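You operate a simulated robot arm through the tools that you are given. There is no shell and no other tool. Be economical: measure what you need, move in short steps, check, and stop when the job is done.

You run a simulated robot arm. Do the job below in one go: nothing can be reset, and whatever is moved stays where it is left.

JOB
Open the right cream door under the booth, put both white boxes from the top of the white chest away on the upper shelf under the booth, then shut the booth.

The check looks at the end state, three seconds after you hand in, the way a careful person would. Anything else that was tipped, shoved, dropped, spilled or broken makes it a failure.

ROBOT AND FRAMES
A 7-joint arm with a two-finger parallel gripper on a trunk, on a base that drives. Base frame: it is fixed to the floor where the robot stands at the start and does not move with it; the origin is under the middle of the robot, x ahead of it, y to its left, z up. Readings come in mm, degrees, newtons and seconds.
With the tool pointing down near the work surface it reaches from about 460 to 920 mm from the robot's upright axis, wherever it stands. Its first joint turns from -115.0 to 115.0 degrees. Places, roughly: right cream door under the booth [1100, -200, 500]; upper shelf under the booth [1200, 300, 500]. Payload 3.91 kg.
The TCP is the grasp point between the finger pads, 30 mm short of the fingertips. In the tool frame z runs along the fingers and y along their closing line. Largest opening 110 mm; finger width 20, thickness 10; the body of the gripper, 48 by 112 mm, starts 55 mm behind the TCP.
Orientation is that of the tool frame in the base frame, as a unit quaternion [w, x, y, z]. With the fingers straight down and closing along the base's y, the tool's x points along the base's -x, its y along +y and its z along -z.

CONTROLS
- The arm moves only by the tool send_rows. Its argument "commands" is a list of rows, each an object (a shift or turn left out is 0, a gripper value left out holds the last) with "rotation": the turn, a rotation vector about the tool's x, y, z in units of 90 degrees (1.0 is 90 degrees), a list of three; "travel": the shift along the tool's x, y, z in units of 100 mm (1.0 is 100 mm), a list of three; "jaw": the gripper command, from -1 (fully open) to 1 (shut), values between in proportion. In form: [{"rotation": [rx, ry, rz], "travel": [dx, dy, dz], "jaw": jaw}, ...]. A call has 1 to 12 rows; each row is the pose to reach, as a shift and turn from the pose commanded when the call began, along the tool's axes at that moment. A call with a number of a shift or a turn outside -1 to 1 is refused whole. A row lasts 0.2 s, in which the tool goes at most 50 mm and 8.6 degrees; a call with a longer step from one row to the next is refused whole, and so is a gripper value outside its range. A pose out of reach is approached as far as the arm can. The call stops where the force on the tool passes 40 N (or 10 N more than at its start, if that is more) or the arm is blocked; 0.2 s more then pass. The fingers move at their own pace (about 153 mm/s each) and stop on an object; they squeeze with about 33 N. The grip force told is the motor's: it shows also when the fingers shut on nothing. Time passes only in rows, and 0.2 s behind the last, so rows that repeat a pose let the fingers close. The reply holds the time, the measured pose of the TCP, the force on the tool along the base axes, the opening and the grip force, in the units named above and with some noise.
- Cameras (640 x 400 px; columns grow to the right, rows downward): "scene" is now at [219.2, 157.9, 1156.5]; the picture's right is [-0.51, -0.86, 0.00], its down [-0.37, 0.22, -0.90] and it looks along [0.77, -0.46, -0.43] (base axes); focal length 251 px, centre (320, 200). "wrist" rides on the gripper at [72, 17, -103] in the tool frame; the picture's right is [-0.23, 0.97, 0.00], its down [-0.76, -0.18, -0.62] and it looks along [-0.61, -0.14, 0.78] (tool axes); focal length 222 px, centre (320, 200). There is no depth. A picture from a camera that has moved, and an enlarged one, comes with that camera's place and axes in the base frame and with its lens.
- get_image(camera): a new picture of that camera. The clock stands still meanwhile.
- raise_lower(by): slides the trunk up (or, below 0, down) by that many mm; the arm and the scene camera ride with it, the base frame stays. It gives what a move gives, with no picture.
- base_move(legs): drives the robot by 1 to 6 legs, each [ahead, left, turn to the left] in mm, mm and degrees, along the robot's own axes; the way and the turn of a leg run together, so that a leg with both is an arc; at most 1500 mm and 180 degrees a leg. The arm and the cameras ride along, it lands a little off, and it stops where it bumps. It gives what a move gives.
- aim_head(pan, tilt): turns the head with the scene camera to pan (to the left, within 80 degrees either way) and tilt (down, from -29 to 69), counted from straight ahead of the robot. It gives what a move gives.
- enlarge(camera, box): a new picture of the part [left, top, right, bottom] of that camera's present view, enlarged. The clock stands still meanwhile.
- job_done(): hands the job in; it is judged then, once.

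Go step by step. Nothing tells you exact positions but the pictures and the camera data: compare them with the known pose of the tool, close in by small moves and look again before you grip or let go. The budget is 165 turns and 108 pictures, counting those below and the enlarged ones. Unless the task says otherwise, let go and move clear before handing in, and close with one line.

The tools are called after "Request:" by a JSON object that holds its "method" and its "body". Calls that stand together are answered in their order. send_rows: Moves the arm, as the interface text tells. Its arguments: {"type":"object","properties":{"commands":{"type":"array","items":{"type":"object","properties":{"rotation":{"type":"array","items":{"type":"number"}},"travel":{"type":"array","items":{"type":"number"}},"jaw":{"type":"number"}}}}},"required":["commands"]} The other tools are called the same way: raise_lower (by) slides the trunk up or down; base_move (legs) drives the base; aim_head (pan, tilt) turns the head that bears the scene camera; get_image (camera) takes a picture; enlarge (camera, box) takes an enlarged picture of a part of a camera's view; job_done () hands the job in.

At the start:

```text
t: 0.0
tcp_pos: [613.6, -260.5, 821.3]
ee_rot: [0.0, 0.0, 1.0, 0.0]
contact_force: [-0.4, 0.2, 0.7]
finger_gap: 109.9
gripper_force: 0.0
trunk travel left (down, up): [-475.0, 515.0]
robot x, y, heading: [1.0, -0.2, 0.1]
head pan, tilt: [-30.9, 25.5]
```

scene: 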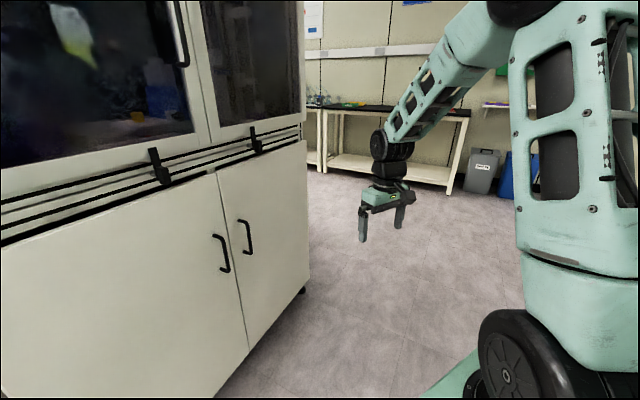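
wrist: 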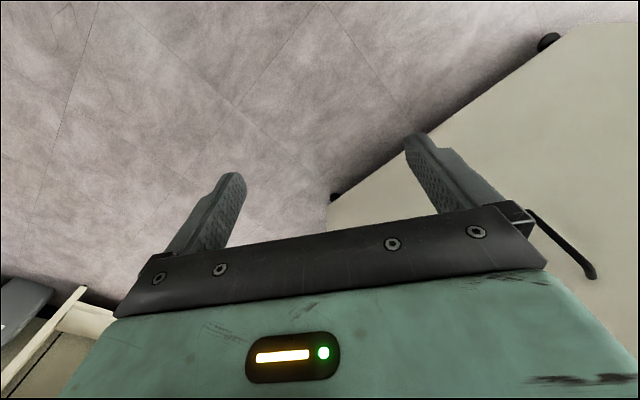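

I see the booth ahead with two cream doors and bow handles; the white chest is not in view yet. I'll look around with the head.

Request:
{"method": "aim_head", "body": {"pan": 60, "tilt": 25}}

Request:
{"method": "get_image", "body": {"camera": "scene"}}

Request:
{"method": "aim_head", "body": {"pan": 0, "tilt": 30}}

Request:
{"method": "get_image", "body": {"camera": "scene"}}

Request:
{"method": "aim_head", "body": {"pan": -80, "tilt": 25}}

Request:
{"method": "get_image", "body": {"camera": "scene"}}

```text
t: 1.7
tcp_pos: [613.2, -260.5, 820.9]
ee_rot: [0.0, 0.0, 1.0, 0.0]
contact_force: [-0.2, 0.2, -0.2]
finger_gap: 110.1
gripper_force: 0.1
trunk travel left (down, up): [-475.0, 515.0]
robot x, y, heading: [3.3, -4.7, -0.1]
head pan, tilt: [60.0, 25.0]
```

```text
105 pictures are left
camera scene: at [186.4, 284.9, 1157.3], right [0.87, -0.5, 0.0], down [-0.21, -0.37, -0.91], along [0.45, 0.78, -0.42], focal length 251 px, centre (320, 200)
```

scene: 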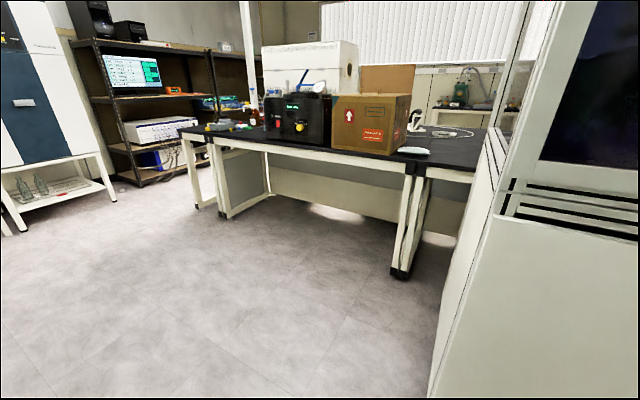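

```text
t: 3.0
tcp_pos: [614.0, -259.9, 821.2]
ee_rot: [0.0, 0.001, 1.0, 0.0]
contact_force: [0.0, 0.1, -0.5]
finger_gap: 110.0
gripper_force: 0.1
trunk travel left (down, up): [-475.0, 515.0]
robot x, y, heading: [-1.0, -1.4, 0.2]
head pan, tilt: [0.0, 30.0]
```

```text
104 pictures are left
camera scene: at [230.7, 205.2, 1149.3], right [0.0, -1.0, 0.0], down [-0.5, 0.0, -0.87], along [0.87, 0.0, -0.5], focal length 251 px, centre (320, 200)
```

scene: 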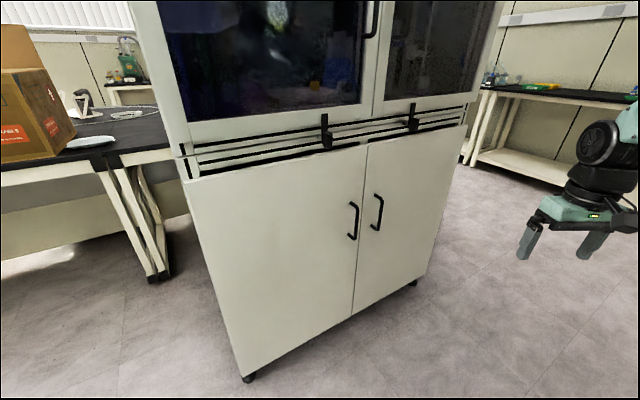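

```text
t: 4.5
tcp_pos: [614.1, -260.3, 821.4]
ee_rot: [0.0, -0.001, 1.0, 0.0]
contact_force: [-0.4, 0.2, -0.3]
finger_gap: 109.8
gripper_force: 0.2
trunk travel left (down, up): [-475.0, 515.0]
robot x, y, heading: [0.7, 1.4, 0.1]
head pan, tilt: [-80.0, 25.0]
```

```text
103 pictures are left
camera scene: at [156.3, 114.4, 1157.3], right [-0.98, -0.17, 0.0], down [-0.07, 0.42, -0.91], along [0.16, -0.89, -0.42], focal length 251 px, centre (320, 200)
```

scene: 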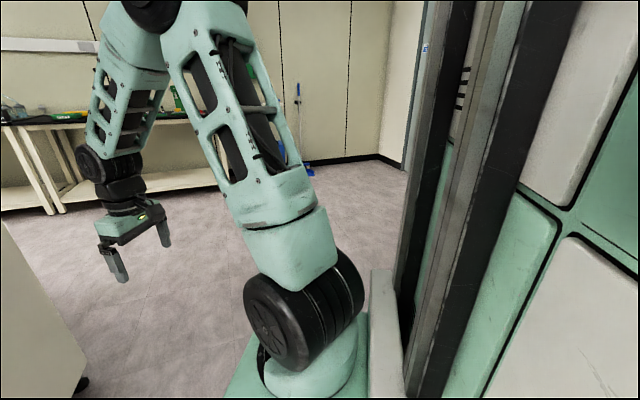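

The booth front runs about from (761,500) to (1259,-330), so it is yawed about 31°. The chest isn't in front, so I'll turn in place to look behind.

Request:
{"method": "base_move", "body": {"legs": [[0, 0, -90]]}}

Request:
{"method": "aim_head", "body": {"pan": 0, "tilt": 25}}

Request:
{"method": "get_image", "body": {"camera": "scene"}}

Request:
{"method": "base_move", "body": {"legs": [[0, 0, -90]]}}

Request:
{"method": "get_image", "body": {"camera": "scene"}}

```text
t: 8.7
tcp_pos: [-258.8, -615.3, 821.2]
ee_rot: [0.0, 0.705, 0.709, -0.001]
contact_force: [0.3, -0.1, -0.1]
finger_gap: 110.2
gripper_force: 0.0
trunk travel left (down, up): [-475.0, 515.0]
robot x, y, heading: [1.5, 0.8, -89.6]
head pan, tilt: [-80.0, 25.0]
```

```text
t: 10.2
tcp_pos: [-257.8, -615.2, 820.6]
ee_rot: [0.0, 0.705, 0.71, 0.0]
contact_force: [0.0, 1.0, 0.4]
finger_gap: 110.0
gripper_force: 0.0
trunk travel left (down, up): [-475.0, 515.0]
robot x, y, heading: [2.4, -2.6, -90.1]
head pan, tilt: [0.0, 25.0]
```

```text
102 pictures are left
camera scene: at [204.1, -233.1, 1157.3], right [-1.0, 0.0, 0.0], down [0.0, 0.42, -0.91], along [0.0, -0.91, -0.42], focal length 251 px, centre (320, 200)
```

scene: 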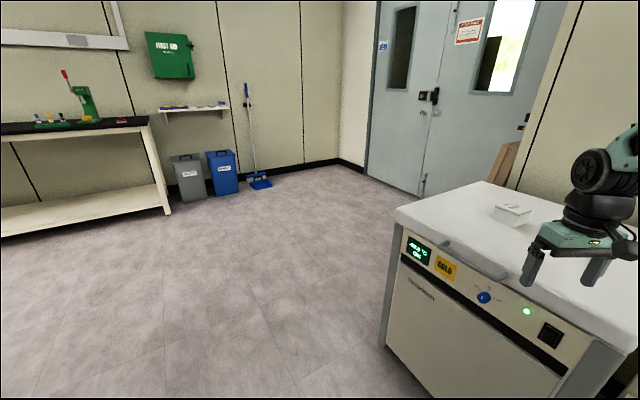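

```text
t: 11.8
tcp_pos: [-393.6, -541.2, 821.4]
ee_rot: [0.008, 0.782, 0.623, -0.003]
contact_force: [11.1, -5.0, 0.3]
finger_gap: 103.9
gripper_force: 0.1
trunk travel left (down, up): [-475.0, 515.0]
robot x, y, heading: [2.8, -0.1, -104.0]
head pan, tilt: [0.0, 25.0]
stopped in leg 1: the force on the tool passed its limit (the readings are from after the stop); the commanded pose is now the measured one
```

```text
101 pictures are left
camera scene: at [140.0, -277.6, 1157.3], right [-0.97, 0.25, 0.0], down [0.1, 0.41, -0.91], along [-0.22, -0.88, -0.42], focal length 251 px, centre (320, 200)
```

scene: 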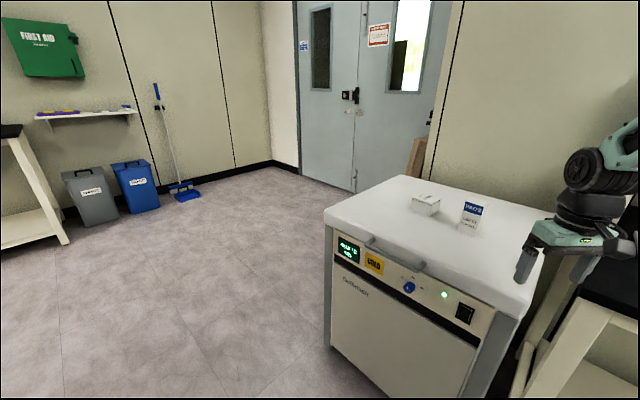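

The gripper touched something while turning. I'll turn back a little, raise the trunk and look.

Request:
{"method": "base_move", "body": {"legs": [[0, 0, 10]]}}

Request:
{"method": "raise_lower", "body": {"by": 300}}

Request:
{"method": "aim_head", "body": {"pan": -30, "tilt": 40}}

Request:
{"method": "get_image", "body": {"camera": "scene"}}

Request:
{"method": "get_image", "body": {"camera": "wrist"}}

```text
t: 12.9
tcp_pos: [-293.8, -600.4, 821.7]
ee_rot: [0.009, 0.725, 0.689, -0.003]
contact_force: [0.1, 0.2, 0.1]
finger_gap: 109.7
gripper_force: 0.0
trunk travel left (down, up): [-475.0, 515.0]
robot x, y, heading: [2.1, -3.1, -93.9]
head pan, tilt: [0.0, 25.0]
```

```text
t: 15.9
tcp_pos: [-295.2, -601.3, 1121.5]
ee_rot: [0.008, 0.725, 0.689, -0.002]
contact_force: [-0.2, 0.3, 0.0]
finger_gap: 110.2
gripper_force: 0.0
trunk travel left (down, up): [-775.0, 215.0]
robot x, y, heading: [2.5, -3.3, -94.4]
head pan, tilt: [0.0, 25.0]
```

```text
t: 16.9
tcp_pos: [-293.1, -600.5, 1121.8]
ee_rot: [0.009, 0.725, 0.689, -0.003]
contact_force: [-0.4, 0.1, -0.2]
finger_gap: 109.9
gripper_force: 0.0
trunk travel left (down, up): [-775.0, 215.0]
robot x, y, heading: [0.1, 1.2, -93.9]
head pan, tilt: [-30.0, 40.0]
```

```text
100 pictures are left
camera scene: at [145.2, -226.8, 1434.0], right [-0.83, 0.56, 0.0], down [0.36, 0.53, -0.77], along [-0.43, -0.64, -0.64], focal length 251 px, centre (320, 200)
```

scene: 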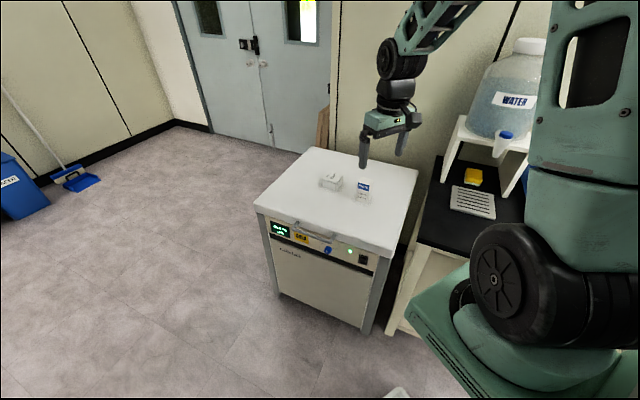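

```text
99 pictures are left
camera wrist: at [-273.2, -528.0, 1225.8], right [0.96, -0.28, 0.01], down [-0.22, -0.74, 0.63], along [-0.17, -0.61, -0.77], focal length 222 px, centre (320, 200)
```

wrist: 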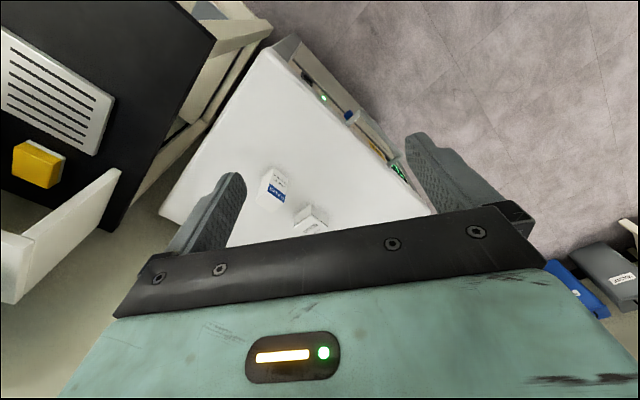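

The chest top with two small white boxes is visible; the gripper probably grazed the water stand. I'll zoom in on boxes and on the stand.

Request:
{"method": "enlarge", "body": {"camera": "scene", "box": [250, 140, 430, 250]}}

Request:
{"method": "enlarge", "body": {"camera": "wrist", "box": [220, 140, 380, 240]}}

Request:
{"method": "enlarge", "body": {"camera": "scene", "box": [400, 20, 560, 220]}}

```text
3.56 times, centred on (340, 195) of scene
camera zoom: at [145.2, -226.8, 1434.0], right [-0.83, 0.56, 0.0], down [0.36, 0.53, -0.77], along [-0.43, -0.64, -0.64], focal length 893 px, centre (249, 218)
```

zoom: 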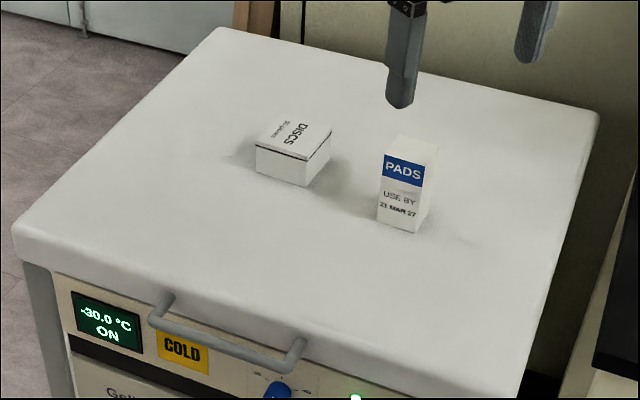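

```text
4.00 times, centred on (300, 190) of wrist
camera zoom: at [-273.2, -528.0, 1225.8], right [0.96, -0.28, 0.01], down [-0.22, -0.74, 0.63], along [-0.17, -0.61, -0.77], focal length 888 px, centre (400, 240)
```

zoom: 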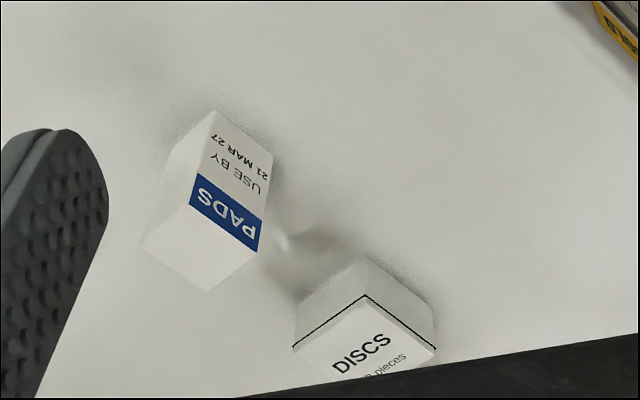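

```text
2.00 times, centred on (480, 120) of scene
camera zoom: at [145.2, -226.8, 1434.0], right [-0.83, 0.56, 0.0], down [0.36, 0.53, -0.77], along [-0.43, -0.64, -0.64], focal length 502 px, centre (0, 360)
```

zoom: 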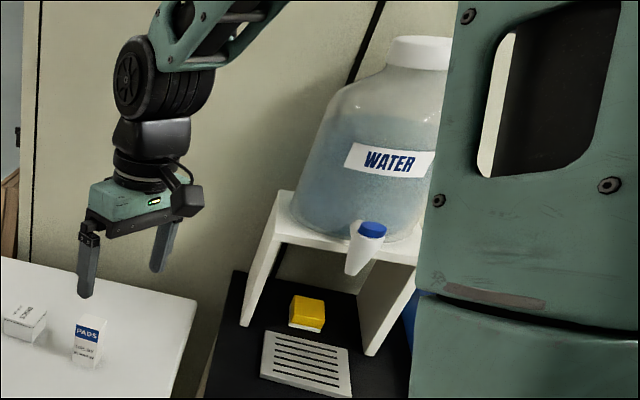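

Boxes DISCS and PADS stand on the chest (PADS about (-484,-828), top z≈820). Nothing seems disturbed. First the door: I'll turn to face the booth and drive in front of it.

Request:
{"method": "base_move", "body": {"legs": [[0, 0, 125], [86, -468, 0]]}}

Request:
{"method": "aim_head", "body": {"pan": 0, "tilt": 45}}

Request:
{"method": "get_image", "body": {"camera": "scene"}}

Request:
{"method": "get_image", "body": {"camera": "wrist"}}

```text
t: 25.0
tcp_pos: [984.4, -247.3, 1122.1]
ee_rot: [0.006, -0.282, 0.959, 0.006]
contact_force: [-0.5, -0.3, -0.2]
finger_gap: 110.0
gripper_force: 0.1
trunk travel left (down, up): [-775.0, 215.0]
robot x, y, heading: [320.1, -355.2, 31.6]
head pan, tilt: [-30.0, 40.0]
```

```text
t: 25.9
tcp_pos: [984.3, -247.0, 1122.8]
ee_rot: [0.006, -0.282, 0.959, 0.007]
contact_force: [0.0, 0.4, -0.4]
finger_gap: 109.9
gripper_force: 0.1
trunk travel left (down, up): [-775.0, 215.0]
robot x, y, heading: [322.7, -356.1, 31.9]
head pan, tilt: [0.0, 45.0]
```

```text
95 pictures are left
camera scene: at [406.0, -65.6, 1426.7], right [0.52, -0.85, 0.0], down [-0.6, -0.37, -0.71], along [0.6, 0.37, -0.71], focal length 251 px, centre (320, 200)
```

scene: 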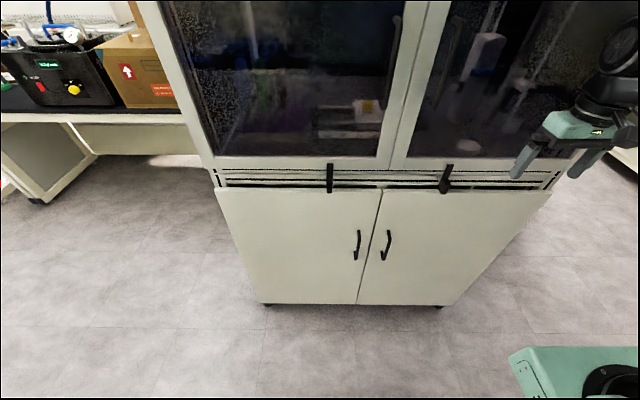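

```text
94 pictures are left
camera wrist: at [914.1, -273.1, 1225.8], right [-0.34, 0.94, 0.01], down [0.73, 0.25, 0.63], along [0.59, 0.22, -0.77], focal length 222 px, centre (320, 200)
```

wrist: 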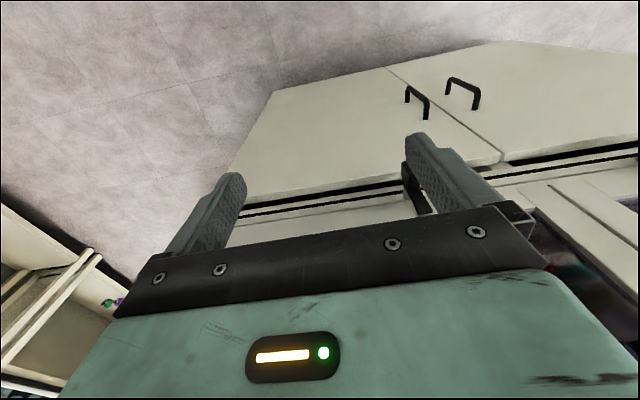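

The robot faces the booth squarely now. Zooming in to triangulate the right handle.

Request:
{"method": "enlarge", "body": {"camera": "scene", "box": [330, 170, 490, 320]}}

Request:
{"method": "enlarge", "body": {"camera": "wrist", "box": [370, 40, 530, 160]}}

```text
2.67 times, centred on (410, 245) of scene
camera zoom: at [406.0, -65.6, 1426.7], right [0.52, -0.85, 0.0], down [-0.6, -0.37, -0.71], along [0.6, 0.37, -0.71], focal length 670 px, centre (80, 80)
```

zoom: 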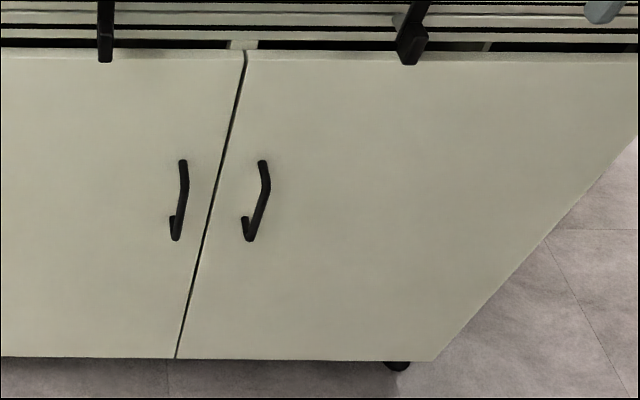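

```text
3.33 times, centred on (450, 100) of wrist
camera zoom: at [914.1, -273.1, 1225.8], right [-0.34, 0.94, 0.01], down [0.73, 0.25, 0.63], along [0.59, 0.22, -0.77], focal length 740 px, centre (-113, 533)
```

zoom: 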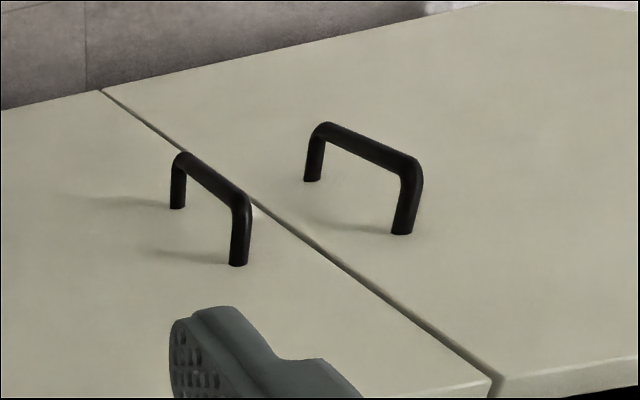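

The right handle's bar is at about (962,-2), z 602–722, sticking out 40 mm; the hinge is near (1244,-381). I'll roll the tool 180° so that the wrist camera ends on top, then pitch it to horizontal.

Request:
{"method": "send_rows", "body": {"commands": [{"rotation": [0, 0, 0.09]}, {"rotation": [0, 0, 0.18]}, {"rotation": [0, 0, 0.27]}, {"rotation": [0, 0, 0.36]}, {"rotation": [0, 0, 0.45]}, {"rotation": [0, 0, 0.54]}, {"rotation": [0, 0, 0.63]}, {"rotation": [0, 0, 0.72]}, {"rotation": [0, 0, 0.81]}, {"rotation": [0, 0, 0.9]}, {"rotation": [0, 0, 0.99]}, {"rotation": [0, 0, 1.0]}]}}

Request:
{"method": "send_rows", "body": {"commands": [{"rotation": [0, 0, 0.09]}, {"rotation": [0, 0, 0.18]}, {"rotation": [0, 0, 0.27]}, {"rotation": [0, 0, 0.36]}, {"rotation": [0, 0, 0.45]}, {"rotation": [0, 0, 0.54]}, {"rotation": [0, 0, 0.63]}, {"rotation": [0, 0, 0.72]}, {"rotation": [0, 0, 0.81]}, {"rotation": [0, 0, 0.9]}, {"rotation": [0, 0, 0.99]}, {"rotation": [0, 0, 1.0]}]}}

```text
t: 28.5
tcp_pos: [982.8, -247.9, 1122.1]
ee_rot: [0.0, 0.481, 0.877, 0.009]
contact_force: [-0.1, -0.8, 0.6]
finger_gap: 110.1
gripper_force: 0.0
trunk travel left (down, up): [-775.0, 215.0]
robot x, y, heading: [323.5, -360.1, 31.9]
head pan, tilt: [0.0, 45.0]
```

```text
t: 31.1
tcp_pos: [983.9, -247.1, 1120.5]
ee_rot: [-0.007, 0.96, 0.281, 0.007]
contact_force: [-0.3, 0.5, 0.0]
finger_gap: 110.0
gripper_force: 0.1
trunk travel left (down, up): [-775.0, 215.0]
robot x, y, heading: [324.1, -355.1, 31.2]
head pan, tilt: [0.0, 45.0]
```

Request:
{"method": "send_rows", "body": {"commands": [{"rotation": [0, 0.09, 0]}, {"rotation": [0, 0.18, 0]}, {"rotation": [0, 0.27, 0]}, {"rotation": [0, 0.36, 0]}, {"rotation": [0, 0.45, 0]}, {"rotation": [0, 0.54, 0]}, {"rotation": [0, 0.63, 0]}, {"rotation": [0, 0.72, 0]}, {"rotation": [0, 0.81, 0]}, {"rotation": [0, 0.9, 0]}, {"rotation": [0, 0.95, 0]}, {"rotation": [0, 1.0, 0]}]}}

Request:
{"method": "raise_lower", "body": {"by": -455}}

Request:
{"method": "get_image", "body": {"camera": "scene"}}

Request:
{"method": "get_image", "body": {"camera": "wrist"}}

```text
t: 33.7
tcp_pos: [1013.2, -250.5, 1110.1]
ee_rot: [-0.204, 0.673, 0.195, 0.684]
contact_force: [0.2, 0.1, 0.1]
finger_gap: 110.0
gripper_force: 0.0
out of reach, approached as far as the arm can: row 7, 8, 9, 10, 11, 12
trunk travel left (down, up): [-775.0, 215.0]
robot x, y, heading: [324.1, -356.0, 31.6]
head pan, tilt: [0.0, 45.0]
```

```text
refused: -455 is not a number from -400 to 400
```

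```text
91 pictures are left
camera scene: at [405.7, -65.6, 1426.7], right [0.52, -0.85, 0.0], down [-0.6, -0.37, -0.71], along [0.6, 0.37, -0.71], focal length 251 px, centre (320, 200)
```

scene: 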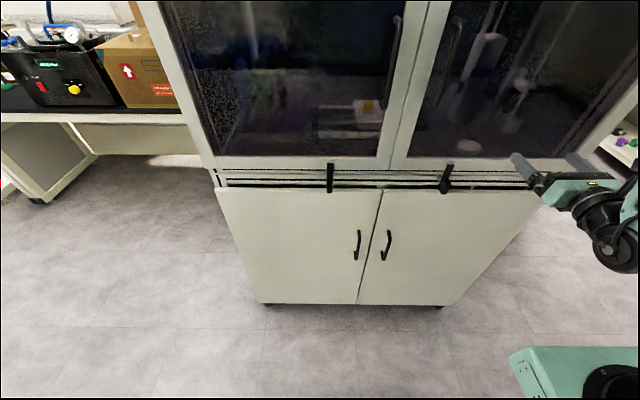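

```text
90 pictures are left
camera wrist: at [935.2, -322.2, 1182.9], right [0.53, -0.82, -0.23], down [-0.61, -0.17, -0.77], along [0.59, 0.55, -0.59], focal length 222 px, centre (320, 200)
```

wrist: 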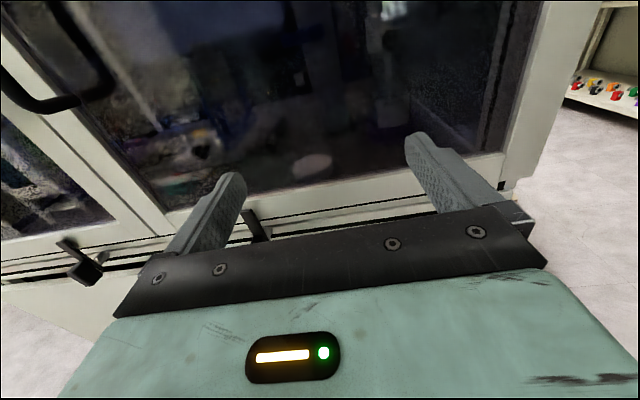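

The orientation is now horizontal with the camera on top. I'll back off slightly, lower the trunk, and then align in front of the handle.

Request:
{"method": "send_rows", "body": {"commands": [{"travel": [0, 0, -0.4]}, {"travel": [0, 0, -0.8]}]}}

Request:
{"method": "raise_lower", "body": {"by": -400}}

```text
t: 34.3
tcp_pos: [992.2, -307.1, 1085.8]
ee_rot: [-0.203, 0.674, 0.195, 0.683]
contact_force: [-0.4, -0.1, 1.1]
finger_gap: 110.0
gripper_force: 0.1
out of reach, approached as far as the arm can: row 1, 2
trunk travel left (down, up): [-775.0, 215.0]
robot x, y, heading: [324.3, -355.3, 31.5]
head pan, tilt: [0.0, 45.0]
```

```text
t: 38.2
tcp_pos: [992.5, -308.0, 685.3]
ee_rot: [-0.204, 0.673, 0.194, 0.684]
contact_force: [0.2, 0.8, 0.2]
finger_gap: 110.0
gripper_force: 0.1
trunk travel left (down, up): [-375.0, 615.0]
robot x, y, heading: [323.8, -357.0, 31.6]
head pan, tilt: [0.0, 45.0]
```

Request:
{"method": "send_rows", "body": {"commands": [{"travel": [0, -0.4, 0.1]}, {"travel": [0, -0.8, 0.2]}, {"travel": [0, -1.0, 0.3]}]}}

```text
t: 39.0
tcp_pos: [995.2, -204.1, 670.7]
ee_rot: [-0.204, 0.673, 0.195, 0.684]
contact_force: [0.0, -0.6, 0.3]
finger_gap: 110.1
gripper_force: 0.1
out of reach, approached as far as the arm can: row 1, 2, 3
trunk travel left (down, up): [-375.0, 615.0]
robot x, y, heading: [323.6, -358.4, 31.4]
head pan, tilt: [0.0, 45.0]
```

The arm is near its inner limit for a horizontal tool, so I'll back the base off and shift left a bit.

Request:
{"method": "base_move", "body": {"legs": [[-150, 100, 0]]}}

Request:
{"method": "send_rows", "body": {"commands": [{"travel": [0, -0.1, 0.2]}, {"travel": [0, -0.2, 0.4]}, {"travel": [0, -0.2, 0.5]}]}}

```text
t: 40.5
tcp_pos: [814.9, -197.5, 671.3]
ee_rot: [-0.203, 0.674, 0.195, 0.683]
contact_force: [0.1, 0.3, -0.4]
finger_gap: 110.0
gripper_force: 0.1
trunk travel left (down, up): [-375.0, 615.0]
robot x, y, heading: [144.8, -351.0, 31.5]
head pan, tilt: [0.0, 45.0]
```

```text
t: 41.3
tcp_pos: [846.5, -153.2, 670.2]
ee_rot: [-0.205, 0.673, 0.195, 0.684]
contact_force: [-0.2, 0.1, 0.3]
finger_gap: 110.3
gripper_force: 0.0
trunk travel left (down, up): [-375.0, 615.0]
robot x, y, heading: [144.8, -352.0, 31.5]
head pan, tilt: [0.0, 45.0]
```

Request:
{"method": "send_rows", "body": {"commands": [{"travel": [0, -0.2, 0.3]}, {"travel": [-0.08, -0.45, 0.6]}, {"travel": [-0.08, -0.66, 0.9]}, {"travel": [-0.08, -0.66, 0.95]}]}}

Request:
{"method": "get_image", "body": {"camera": "wrist"}}

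Request:
{"method": "get_image", "body": {"camera": "scene"}}

```text
t: 42.3
tcp_pos: [891.5, -48.0, 665.2]
ee_rot: [-0.203, 0.673, 0.195, 0.684]
contact_force: [0.3, -0.5, -0.9]
finger_gap: 110.1
gripper_force: 0.1
trunk travel left (down, up): [-375.0, 615.0]
robot x, y, heading: [145.7, -349.4, 31.4]
head pan, tilt: [0.0, 45.0]
```

```text
89 pictures are left
camera wrist: at [813.3, -119.0, 737.1], right [0.53, -0.81, -0.23], down [-0.61, -0.18, -0.77], along [0.59, 0.55, -0.59], focal length 222 px, centre (320, 200)
```

wrist: 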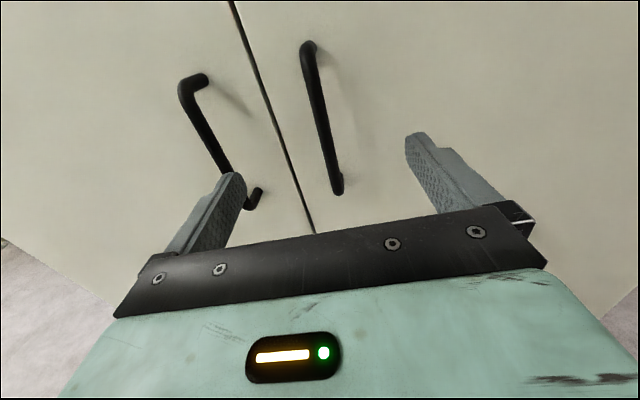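

```text
88 pictures are left
camera scene: at [226.3, -58.9, 1026.7], right [0.52, -0.85, 0.0], down [-0.6, -0.37, -0.71], along [0.6, 0.37, -0.71], focal length 251 px, centre (320, 200)
```

scene: 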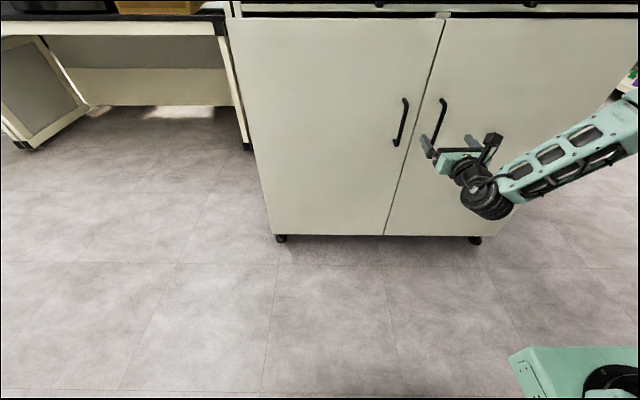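

The bar lies on the centre line between the fingers. I'll narrow the jaw, advance 72 mm and grip.

Request:
{"method": "send_rows", "body": {"commands": [{"travel": [0, 0, 0], "jaw": -0.1}, {"travel": [0, 0, 0.3], "jaw": -0.1}, {"travel": [0, 0, 0.55], "jaw": -0.1}, {"travel": [0, 0, 0.72], "jaw": -0.1}, {"travel": [0, 0, 0.72], "jaw": -0.1}]}}

Request:
{"method": "get_image", "body": {"camera": "wrist"}}

```text
t: 43.5
tcp_pos: [949.5, -8.7, 666.7]
ee_rot: [-0.205, 0.673, 0.196, 0.683]
contact_force: [-0.5, -0.4, 0.0]
finger_gap: 60.3
gripper_force: 0.0
trunk travel left (down, up): [-375.0, 615.0]
robot x, y, heading: [141.7, -350.2, 31.7]
head pan, tilt: [0.0, 45.0]
```

```text
87 pictures are left
camera wrist: at [872.4, -80.1, 738.8], right [0.53, -0.81, -0.24], down [-0.61, -0.18, -0.77], along [0.59, 0.55, -0.59], focal length 222 px, centre (320, 200)
```

wrist: 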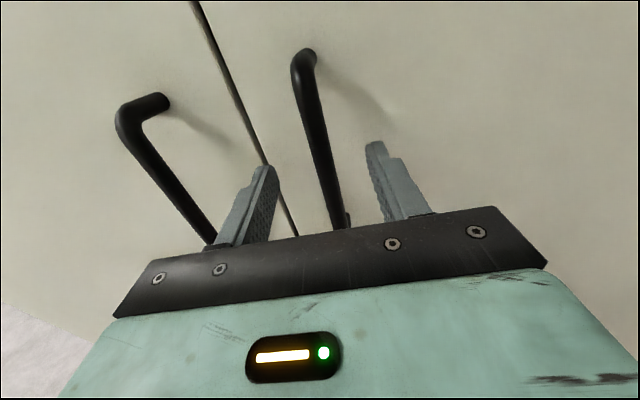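

Request:
{"method": "send_rows", "body": {"commands": [{"jaw": 1}, {"jaw": 1}, {"jaw": 1}]}}

Request:
{"method": "get_image", "body": {"camera": "wrist"}}

```text
t: 44.3
tcp_pos: [952.6, -13.2, 667.4]
ee_rot: [-0.201, 0.673, 0.193, 0.685]
contact_force: [13.7, -21.9, 1.0]
finger_gap: 11.6
gripper_force: 45.0
trunk travel left (down, up): [-375.0, 615.0]
robot x, y, heading: [144.5, -349.2, 31.5]
head pan, tilt: [0.0, 45.0]
```

```text
86 pictures are left
camera wrist: at [874.1, -83.1, 738.7], right [0.52, -0.82, -0.23], down [-0.61, -0.17, -0.77], along [0.59, 0.55, -0.59], focal length 222 px, centre (320, 200)
```

wrist: 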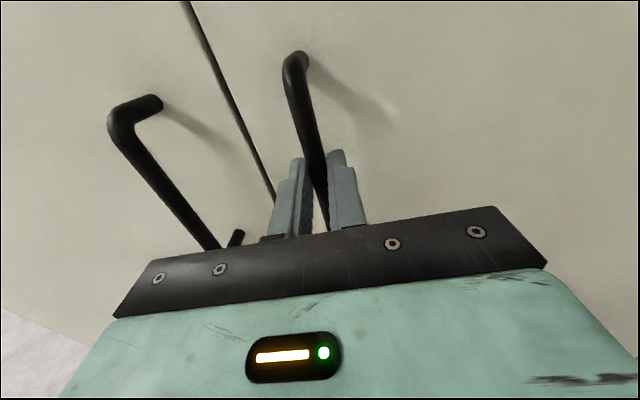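

The bar is gripped. I'll pull along the hinge arc in 12° calls (the same row set repeats, since the tool turns with the door).

Request:
{"method": "send_rows", "body": {"commands": [{"travel": [0, 0.043, -0.327], "rotation": [0.0444, 0, 0], "jaw": 1}, {"travel": [0, 0.108, -0.65], "rotation": [0.0889, 0, 0], "jaw": 1}, {"travel": [0, 0.196, -0.967], "rotation": [0.1333, 0, 0], "jaw": 1}]}}

```text
t: 45.1
tcp_pos: [882.4, -78.0, 665.8]
ee_rot: [-0.272, 0.647, 0.263, 0.662]
contact_force: [25.9, -22.1, 12.3]
finger_gap: 11.7
gripper_force: 44.5
trunk travel left (down, up): [-375.0, 615.0]
robot x, y, heading: [146.1, -347.3, 31.5]
head pan, tilt: [0.0, 45.0]
```

Request:
{"method": "send_rows", "body": {"commands": [{"travel": [0, 0.043, -0.327], "rotation": [0.0444, 0, 0], "jaw": 1}, {"travel": [0, 0.108, -0.65], "rotation": [0.0889, 0, 0], "jaw": 1}, {"travel": [0, 0.196, -0.967], "rotation": [0.1333, 0, 0], "jaw": 1}]}}

Request:
{"method": "get_image", "body": {"camera": "scene"}}

```text
t: 45.9
tcp_pos: [827.3, -159.6, 666.1]
ee_rot: [-0.341, 0.613, 0.332, 0.631]
contact_force: [21.0, -11.1, 31.2]
finger_gap: 11.7
gripper_force: 45.2
trunk travel left (down, up): [-375.0, 615.0]
robot x, y, heading: [144.3, -348.4, 31.6]
head pan, tilt: [0.0, 45.0]
```

```text
85 pictures are left
camera scene: at [225.8, -59.3, 1027.2], right [0.52, -0.85, 0.0], down [-0.6, -0.37, -0.71], along [0.6, 0.37, -0.71], focal length 251 px, centre (320, 200)
```

scene: 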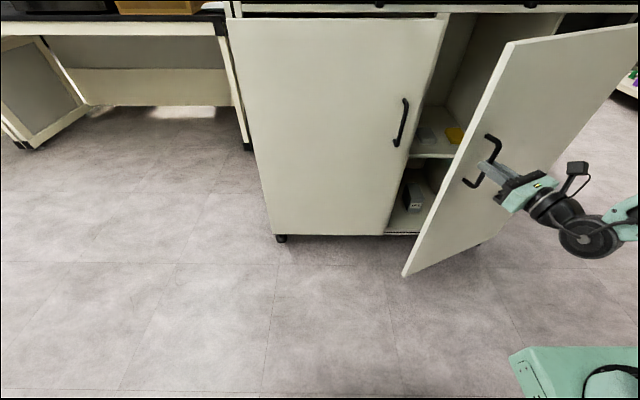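

Request:
{"method": "send_rows", "body": {"commands": [{"travel": [0.03, 0.043, -0.327], "rotation": [0.0444, 0, 0], "jaw": 1}, {"travel": [0.05, 0.108, -0.65], "rotation": [0.0889, 0, 0], "jaw": 1}, {"travel": [0.05, 0.196, -0.967], "rotation": [0.1333, 0, 0], "jaw": 1}]}}

```text
t: 46.7
tcp_pos: [790.3, -251.7, 665.8]
ee_rot: [-0.402, 0.578, 0.394, 0.591]
contact_force: [28.5, -8.1, 13.5]
finger_gap: 11.6
gripper_force: 44.6
trunk travel left (down, up): [-375.0, 615.0]
robot x, y, heading: [143.3, -351.2, 31.7]
head pan, tilt: [0.0, 45.0]
```

Request:
{"method": "send_rows", "body": {"commands": [{"travel": [0.02, 0.043, -0.327], "rotation": [0.0444, 0, 0], "jaw": 1}, {"travel": [0.02, 0.108, -0.65], "rotation": [0.0889, 0, 0], "jaw": 1}, {"travel": [0.02, 0.196, -0.967], "rotation": [0.1333, 0, 0], "jaw": 1}]}}

Request:
{"method": "get_image", "body": {"camera": "scene"}}

```text
t: 47.5
tcp_pos: [773.0, -347.3, 665.2]
ee_rot: [-0.46, 0.533, 0.456, 0.544]
contact_force: [15.8, -1.2, -7.9]
finger_gap: 11.9
gripper_force: 44.8
trunk travel left (down, up): [-375.0, 615.0]
robot x, y, heading: [144.9, -349.1, 31.6]
head pan, tilt: [0.0, 45.0]
```

```text
84 pictures are left
camera scene: at [226.7, -58.9, 1026.4], right [0.52, -0.85, 0.0], down [-0.6, -0.37, -0.71], along [0.6, 0.37, -0.71], focal length 251 px, centre (320, 200)
```

scene: 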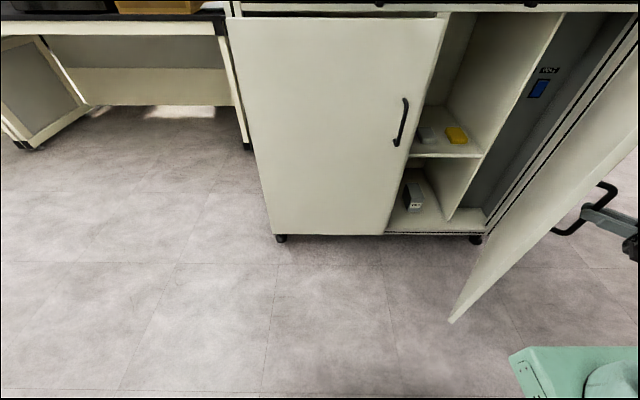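

The inside shows an upper shelf with a partition on its right. Opening the door further.

Request:
{"method": "send_rows", "body": {"commands": [{"travel": [0, 0.043, -0.327], "rotation": [0.0444, 0, 0], "jaw": 1}, {"travel": [0, 0.108, -0.65], "rotation": [0.0889, 0, 0], "jaw": 1}, {"travel": [0, 0.196, -0.967], "rotation": [0.1333, 0, 0], "jaw": 1}]}}

Request:
{"method": "send_rows", "body": {"commands": [{"travel": [0, 0.043, -0.327], "rotation": [0.0444, 0, 0], "jaw": 1}, {"travel": [0, 0.108, -0.65], "rotation": [0.0889, 0, 0], "jaw": 1}, {"travel": [0, 0.196, -0.967], "rotation": [0.1333, 0, 0], "jaw": 1}]}}

```text
t: 48.3
tcp_pos: [778.5, -445.2, 665.4]
ee_rot: [0.514, -0.479, -0.51, -0.497]
contact_force: [15.4, 1.4, 19.5]
finger_gap: 11.8
gripper_force: 44.9
trunk travel left (down, up): [-375.0, 615.0]
robot x, y, heading: [143.9, -349.3, 31.3]
head pan, tilt: [0.0, 45.0]
```

```text
t: 49.1
tcp_pos: [801.2, -535.4, 664.9]
ee_rot: [0.559, -0.424, -0.557, -0.444]
contact_force: [0.5, -0.1, 8.3]
finger_gap: 11.7
gripper_force: 45.3
trunk travel left (down, up): [-375.0, 615.0]
robot x, y, heading: [144.3, -351.0, 31.3]
head pan, tilt: [0.0, 45.0]
stopped in row 3: the force on the tool passed its limit (the readings are from after the stop); the commanded pose is now the measured one
```

Request:
{"method": "aim_head", "body": {"pan": -35, "tilt": 45}}

Request:
{"method": "get_image", "body": {"camera": "scene"}}

Request:
{"method": "get_image", "body": {"camera": "wrist"}}

```text
t: 50.1
tcp_pos: [801.2, -536.9, 666.3]
ee_rot: [0.558, -0.425, -0.558, -0.445]
contact_force: [2.0, 0.1, 13.3]
finger_gap: 12.1
gripper_force: 45.1
trunk travel left (down, up): [-375.0, 615.0]
robot x, y, heading: [149.0, -351.6, 31.5]
head pan, tilt: [-35.0, 45.0]
```

```text
83 pictures are left
camera scene: at [238.0, -106.2, 1026.8], right [-0.06, -1.0, 0.0], down [-0.71, 0.04, -0.71], along [0.71, -0.04, -0.71], focal length 251 px, centre (320, 200)
```

scene: 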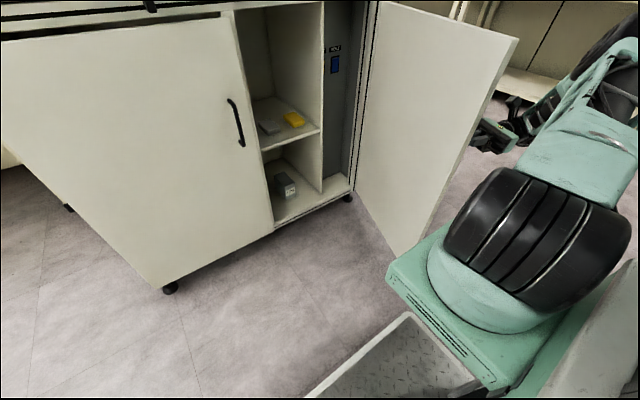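

```text
82 pictures are left
camera wrist: at [843.0, -633.6, 737.9], right [0.95, 0.24, -0.21], down [-0.01, -0.63, -0.78], along [-0.32, 0.74, -0.6], focal length 222 px, centre (320, 200)
```

wrist: 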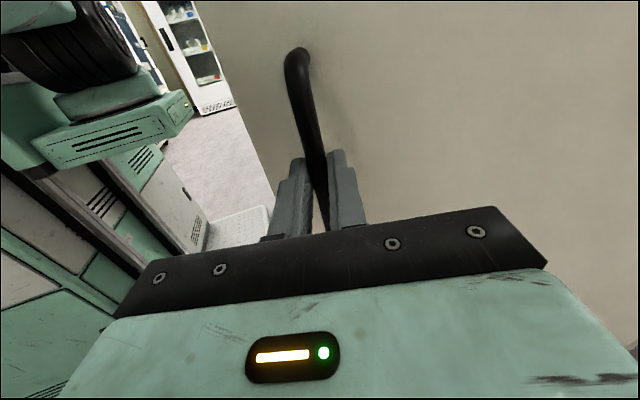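

The door stands at about 70°, which leaves the shelf bay fully accessible. I'll let go of the handle and back off.

Request:
{"method": "send_rows", "body": {"commands": [{"jaw": -0.2}, {"jaw": -0.2}, {"travel": [0, 0, -0.3], "jaw": -0.2}, {"travel": [0, 0, -0.6], "jaw": -0.2}, {"travel": [0, 0, -0.9], "jaw": -0.2}]}}

Request:
{"method": "get_image", "body": {"camera": "scene"}}

```text
t: 51.3
tcp_pos: [812.5, -586.1, 663.6]
ee_rot: [-0.557, 0.426, 0.557, 0.445]
contact_force: [-0.1, -0.8, 0.5]
finger_gap: 65.6
gripper_force: 0.1
out of reach, approached as far as the arm can: row 4, 5
trunk travel left (down, up): [-375.0, 615.0]
robot x, y, heading: [149.4, -350.5, 31.7]
head pan, tilt: [-35.0, 45.0]
```

```text
81 pictures are left
camera scene: at [238.3, -106.5, 1026.7], right [-0.06, -1.0, 0.0], down [-0.71, 0.04, -0.71], along [0.71, -0.04, -0.71], focal length 251 px, centre (320, 200)
```

scene: 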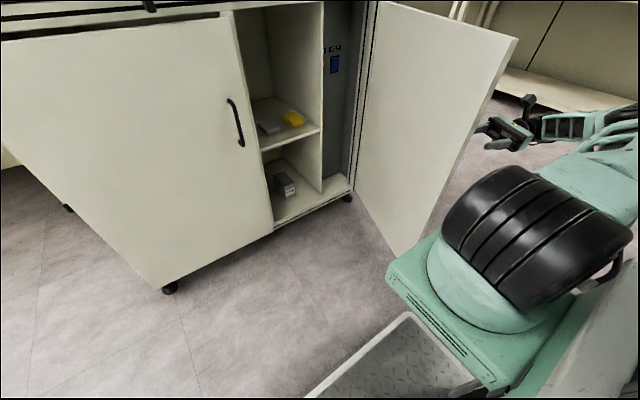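

Request:
{"method": "enlarge", "body": {"camera": "scene", "box": [210, 0, 390, 230]}}

```text
1.74 times, centred on (300, 115) of scene
camera zoom: at [238.3, -106.5, 1026.7], right [-0.06, -1.0, 0.0], down [-0.71, 0.04, -0.71], along [0.71, -0.04, -0.71], focal length 437 px, centre (355, 348)
```

zoom: 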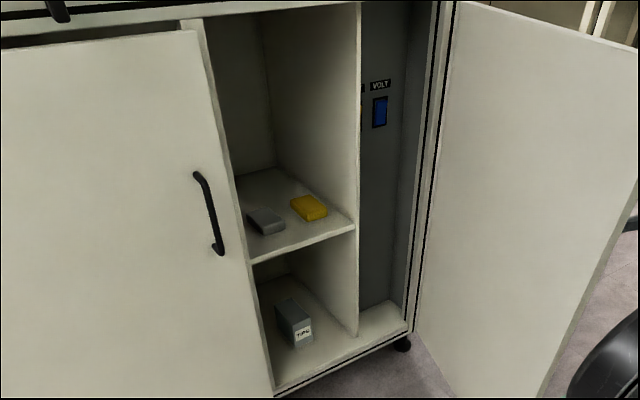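

The shelf surface is at z≈535, with a bay about 260 mm wide between the left door's edge and the partition. Now I'll raise the trunk and turn clockwise toward the chest (away from the door).

Request:
{"method": "raise_lower", "body": {"by": 400}}

Request:
{"method": "base_move", "body": {"legs": [[0, 0, -178]]}}

Request:
{"method": "aim_head", "body": {"pan": 0, "tilt": 45}}

Request:
{"method": "get_image", "body": {"camera": "scene"}}

```text
t: 55.1
tcp_pos: [813.3, -585.7, 1062.8]
ee_rot: [-0.558, 0.425, 0.558, 0.443]
contact_force: [0.3, 0.0, -0.8]
finger_gap: 65.9
gripper_force: 0.0
trunk travel left (down, up): [-775.0, 215.0]
robot x, y, heading: [145.9, -348.1, 31.4]
head pan, tilt: [-35.0, 45.0]
```

```text
t: 62.8
tcp_pos: [-528.0, -128.1, 1063.2]
ee_rot: [0.439, 0.562, -0.419, 0.562]
contact_force: [-0.6, -0.6, 0.1]
finger_gap: 66.1
gripper_force: 0.0
trunk travel left (down, up): [-775.0, 215.0]
robot x, y, heading: [147.3, -352.2, -147.3]
head pan, tilt: [-35.0, 45.0]
```

```text
t: 63.9
tcp_pos: [-527.3, -129.4, 1063.9]
ee_rot: [0.439, 0.561, -0.421, 0.561]
contact_force: [0.0, 0.4, -0.5]
finger_gap: 65.8
gripper_force: 0.0
trunk travel left (down, up): [-775.0, 215.0]
robot x, y, heading: [142.3, -352.3, -147.2]
head pan, tilt: [0.0, 45.0]
```

```text
79 pictures are left
camera scene: at [65.4, -643.3, 1426.7], right [-0.54, 0.84, 0.0], down [0.6, 0.38, -0.71], along [-0.6, -0.38, -0.71], focal length 251 px, centre (320, 200)
```

scene: 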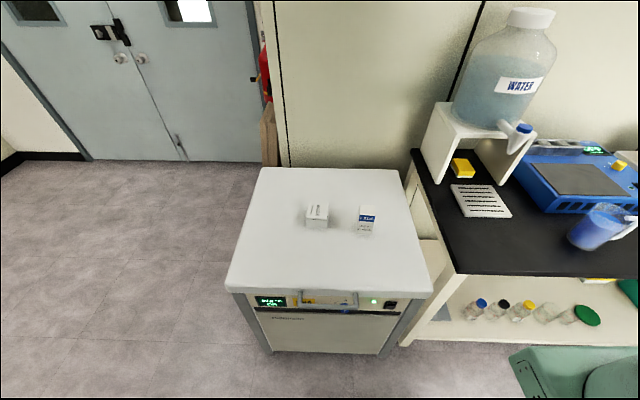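

The arm is to the robot's right above the bench. I'll swing it in front of the robot, well above everything.

Request:
{"method": "send_rows", "body": {"commands": [{"travel": [0, 0.2, 0.2], "rotation": [-0.08, 0, 0], "jaw": -1}, {"travel": [0, 0.4, 0.4], "rotation": [-0.16, 0, 0]}, {"travel": [0, 0.6, 0.6], "rotation": [-0.24, 0, 0]}, {"travel": [0, 0.75, 0.75], "rotation": [-0.32, 0, 0]}, {"travel": [0, 0.9, 0.9], "rotation": [-0.4, 0, 0]}]}}

```text
t: 65.0
tcp_pos: [-590.6, -239.5, 1067.1]
ee_rot: [0.591, 0.398, -0.574, 0.403]
contact_force: [-0.4, 1.1, -0.6]
finger_gap: 110.0
gripper_force: 0.2
trunk travel left (down, up): [-775.0, 215.0]
robot x, y, heading: [144.0, -349.5, -147.5]
head pan, tilt: [0.0, 45.0]
```

Request:
{"method": "send_rows", "body": {"commands": [{"travel": [0, -0.14, 0.25], "rotation": [-0.08, 0, 0]}, {"travel": [0, -0.28, 0.5], "rotation": [-0.16, 0, 0]}, {"travel": [0, -0.42, 0.7], "rotation": [-0.24, 0, 0]}, {"travel": [0, -0.56, 0.85], "rotation": [-0.32, 0, 0]}, {"travel": [0, -0.7, 1.0], "rotation": [-0.4, 0, 0]}]}}

Request:
{"method": "send_rows", "body": {"commands": [{"travel": [0, -0.35, 0.2]}, {"travel": [0, -0.7, 0.4]}, {"travel": [0, -1.0, 0.6]}]}}

Request:
{"method": "send_rows", "body": {"commands": [{"travel": [0, -0.4, 0.1]}, {"travel": [0, -0.8, 0.2]}, {"travel": [0, -1.0, 0.3]}]}}

```text
t: 66.2
tcp_pos: [-561.1, -357.8, 1068.4]
ee_rot: [0.685, 0.197, -0.67, 0.207]
contact_force: [0.6, 0.5, -0.4]
finger_gap: 110.3
gripper_force: 0.1
trunk travel left (down, up): [-775.0, 215.0]
robot x, y, heading: [144.6, -346.2, -147.2]
head pan, tilt: [0.0, 45.0]
```

```text
t: 67.0
tcp_pos: [-558.5, -473.0, 1073.1]
ee_rot: [0.685, 0.197, -0.67, 0.208]
contact_force: [0.6, 0.0, -0.1]
finger_gap: 110.2
gripper_force: 0.0
trunk travel left (down, up): [-775.0, 215.0]
robot x, y, heading: [139.7, -351.0, -147.4]
head pan, tilt: [0.0, 45.0]
```

```text
t: 67.8
tcp_pos: [-527.0, -573.2, 1073.1]
ee_rot: [0.685, 0.196, -0.67, 0.207]
contact_force: [-0.6, -0.3, -0.2]
finger_gap: 110.0
gripper_force: 0.1
trunk travel left (down, up): [-775.0, 215.0]
robot x, y, heading: [146.4, -348.0, -147.3]
head pan, tilt: [0.0, 45.0]
```

The tool now points toward the chest horizontally. I'll take zoomed views to measure the boxes and chest top.

Request:
{"method": "enlarge", "body": {"camera": "scene", "box": [280, 180, 400, 255]}}

Request:
{"method": "get_image", "body": {"camera": "wrist"}}

```text
5.33 times, centred on (340, 218) of scene
camera zoom: at [65.4, -642.8, 1426.8], right [-0.54, 0.84, 0.0], down [0.6, 0.38, -0.71], along [-0.6, -0.38, -0.71], focal length 1340 px, centre (213, 107)
```

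zoom: 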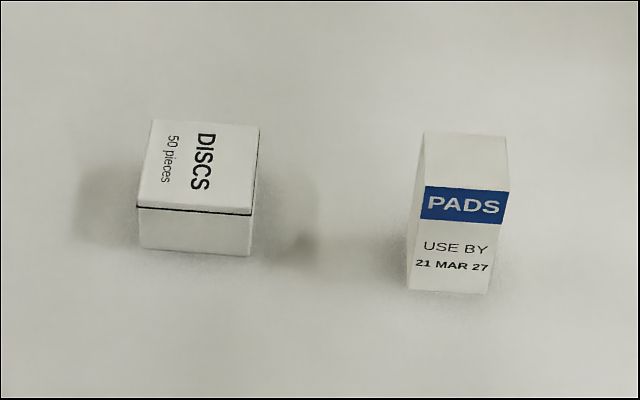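

```text
77 pictures are left
camera wrist: at [-447.9, -499.5, 1144.2], right [-0.54, 0.81, -0.24], down [0.61, 0.18, -0.78], along [-0.59, -0.56, -0.59], focal length 222 px, centre (320, 200)
```

wrist: 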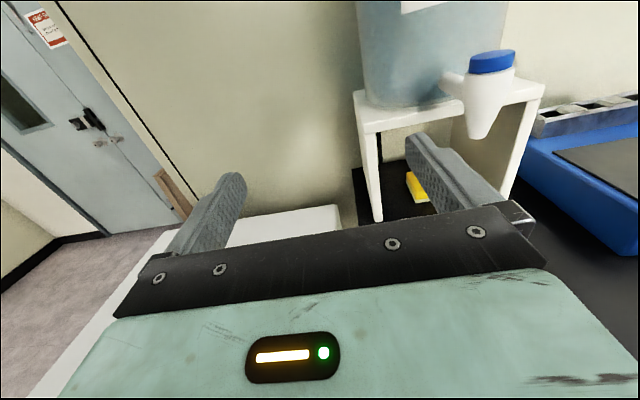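

PADS top centre is ≈(-459,-804,855), about 52×44×92; DISCS centre ≈(-413,-955), about 70×72×40; the chest top is z≈763, and both boxes face ≈207.6°. I'll yaw the tool 5° and tilt it 30° down for a clear grip.

Request:
{"method": "send_rows", "body": {"commands": [{"rotation": [-0.058, 0, 0]}, {"rotation": [-0.058, 0, 0]}]}}

Request:
{"method": "send_rows", "body": {"commands": [{"rotation": [0, -0.09, 0]}, {"rotation": [0, -0.18, 0]}, {"rotation": [0, -0.27, 0]}, {"rotation": [0, -0.35, 0]}, {"rotation": [0, -0.35, 0]}]}}

```text
t: 68.5
tcp_pos: [-527.2, -573.1, 1073.0]
ee_rot: [0.693, 0.166, -0.679, 0.177]
contact_force: [-0.7, -0.4, 0.3]
finger_gap: 110.1
gripper_force: 0.1
trunk travel left (down, up): [-775.0, 215.0]
robot x, y, heading: [144.1, -352.6, -147.3]
head pan, tilt: [0.0, 45.0]
```

```text
t: 69.7
tcp_pos: [-494.0, -572.6, 986.1]
ee_rot: [-0.487, -0.277, 0.81, -0.172]
contact_force: [0.6, -0.3, 0.0]
finger_gap: 110.0
gripper_force: 0.1
out of reach, approached as far as the arm can: row 2, 3, 4, 5
trunk travel left (down, up): [-775.0, 215.0]
robot x, y, heading: [143.8, -349.9, -147.3]
head pan, tilt: [0.0, 45.0]
```

The pose is too close in for this tilt; I'll back the base up 130 mm and re-form the pose.

Request:
{"method": "base_move", "body": {"legs": [[-130, 0, 0]]}}

Request:
{"method": "send_rows", "body": {"commands": [{"travel": [0, 0, 0.1]}, {"travel": [0, 0, 0.2]}]}}

```text
t: 70.9
tcp_pos: [-383.8, -500.7, 984.9]
ee_rot: [-0.487, -0.277, 0.811, -0.171]
contact_force: [-0.6, -0.1, 0.0]
finger_gap: 110.1
gripper_force: 0.0
trunk travel left (down, up): [-775.0, 215.0]
robot x, y, heading: [255.9, -280.5, -147.5]
head pan, tilt: [0.0, 45.0]
```

```text
t: 71.5
tcp_pos: [-397.4, -510.6, 976.3]
ee_rot: [-0.486, -0.278, 0.811, -0.171]
contact_force: [0.2, 0.5, -0.1]
finger_gap: 110.1
gripper_force: 0.1
trunk travel left (down, up): [-775.0, 215.0]
robot x, y, heading: [252.6, -282.2, -147.3]
head pan, tilt: [0.0, 45.0]
```

Request:
{"method": "send_rows", "body": {"commands": [{"travel": [0.05, -0.35, 0.2], "rotation": [-0.05, 0, 0.027]}, {"travel": [0.1, -0.7, 0.4], "rotation": [-0.105, 0.001, 0.055]}, {"travel": [0.13, -1.0, 0.67], "rotation": [-0.105, 0.001, 0.055]}]}}

```text
t: 72.3
tcp_pos: [-397.8, -510.4, 975.4]
ee_rot: [-0.486, -0.278, 0.81, -0.172]
contact_force: [0.2, -0.3, 0.3]
finger_gap: 110.1
gripper_force: 0.2
out of reach, approached as far as the arm can: row 1, 2, 3
trunk travel left (down, up): [-775.0, 215.0]
robot x, y, heading: [254.9, -281.0, -147.5]
head pan, tilt: [0.0, 45.0]
```

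Request:
{"method": "send_rows", "body": {"commands": [{"travel": [0, 0, 0.4]}]}}

Request:
{"method": "send_rows", "body": {"commands": [{"travel": [0, -0.4, 0]}]}}

```text
t: 72.7
tcp_pos: [-433.0, -537.0, 976.8]
ee_rot: [-0.485, -0.278, 0.811, -0.173]
contact_force: [-0.1, 1.5, 0.3]
finger_gap: 110.0
gripper_force: 0.2
out of reach, approached as far as the arm can: row 1
trunk travel left (down, up): [-775.0, 215.0]
robot x, y, heading: [253.4, -278.3, -147.6]
head pan, tilt: [0.0, 45.0]
```

```text
t: 73.1
tcp_pos: [-431.9, -536.7, 975.7]
ee_rot: [-0.485, -0.278, 0.811, -0.173]
contact_force: [-0.1, 0.4, -0.1]
finger_gap: 110.0
gripper_force: 0.1
out of reach, approached as far as the arm can: row 1
trunk travel left (down, up): [-775.0, 215.0]
robot x, y, heading: [255.9, -279.2, -147.7]
head pan, tilt: [0.0, 45.0]
```

Request:
{"method": "aim_head", "body": {"pan": -25, "tilt": 25}}

Request:
{"method": "get_image", "body": {"camera": "scene"}}

```text
t: 74.0
tcp_pos: [-433.0, -535.8, 977.8]
ee_rot: [-0.485, -0.278, 0.811, -0.172]
contact_force: [0.5, 0.2, 0.5]
finger_gap: 110.1
gripper_force: 0.1
trunk travel left (down, up): [-775.0, 215.0]
robot x, y, heading: [254.9, -281.1, -147.3]
head pan, tilt: [-25.0, 25.0]
```

```text
76 pictures are left
camera scene: at [152.9, -541.2, 1457.2], right [-0.13, 0.99, 0.0], down [0.42, 0.06, -0.91], along [-0.9, -0.12, -0.42], focal length 251 px, centre (320, 200)
```

scene: 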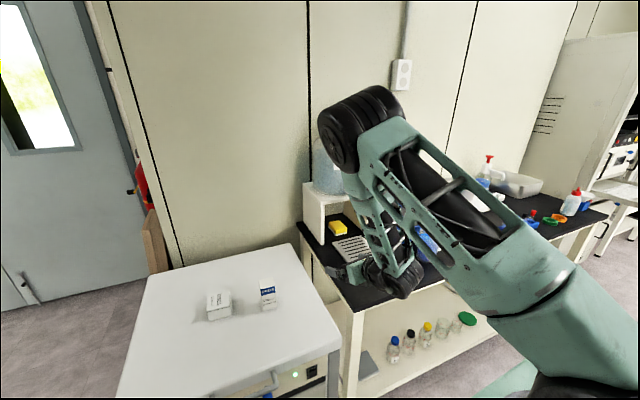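

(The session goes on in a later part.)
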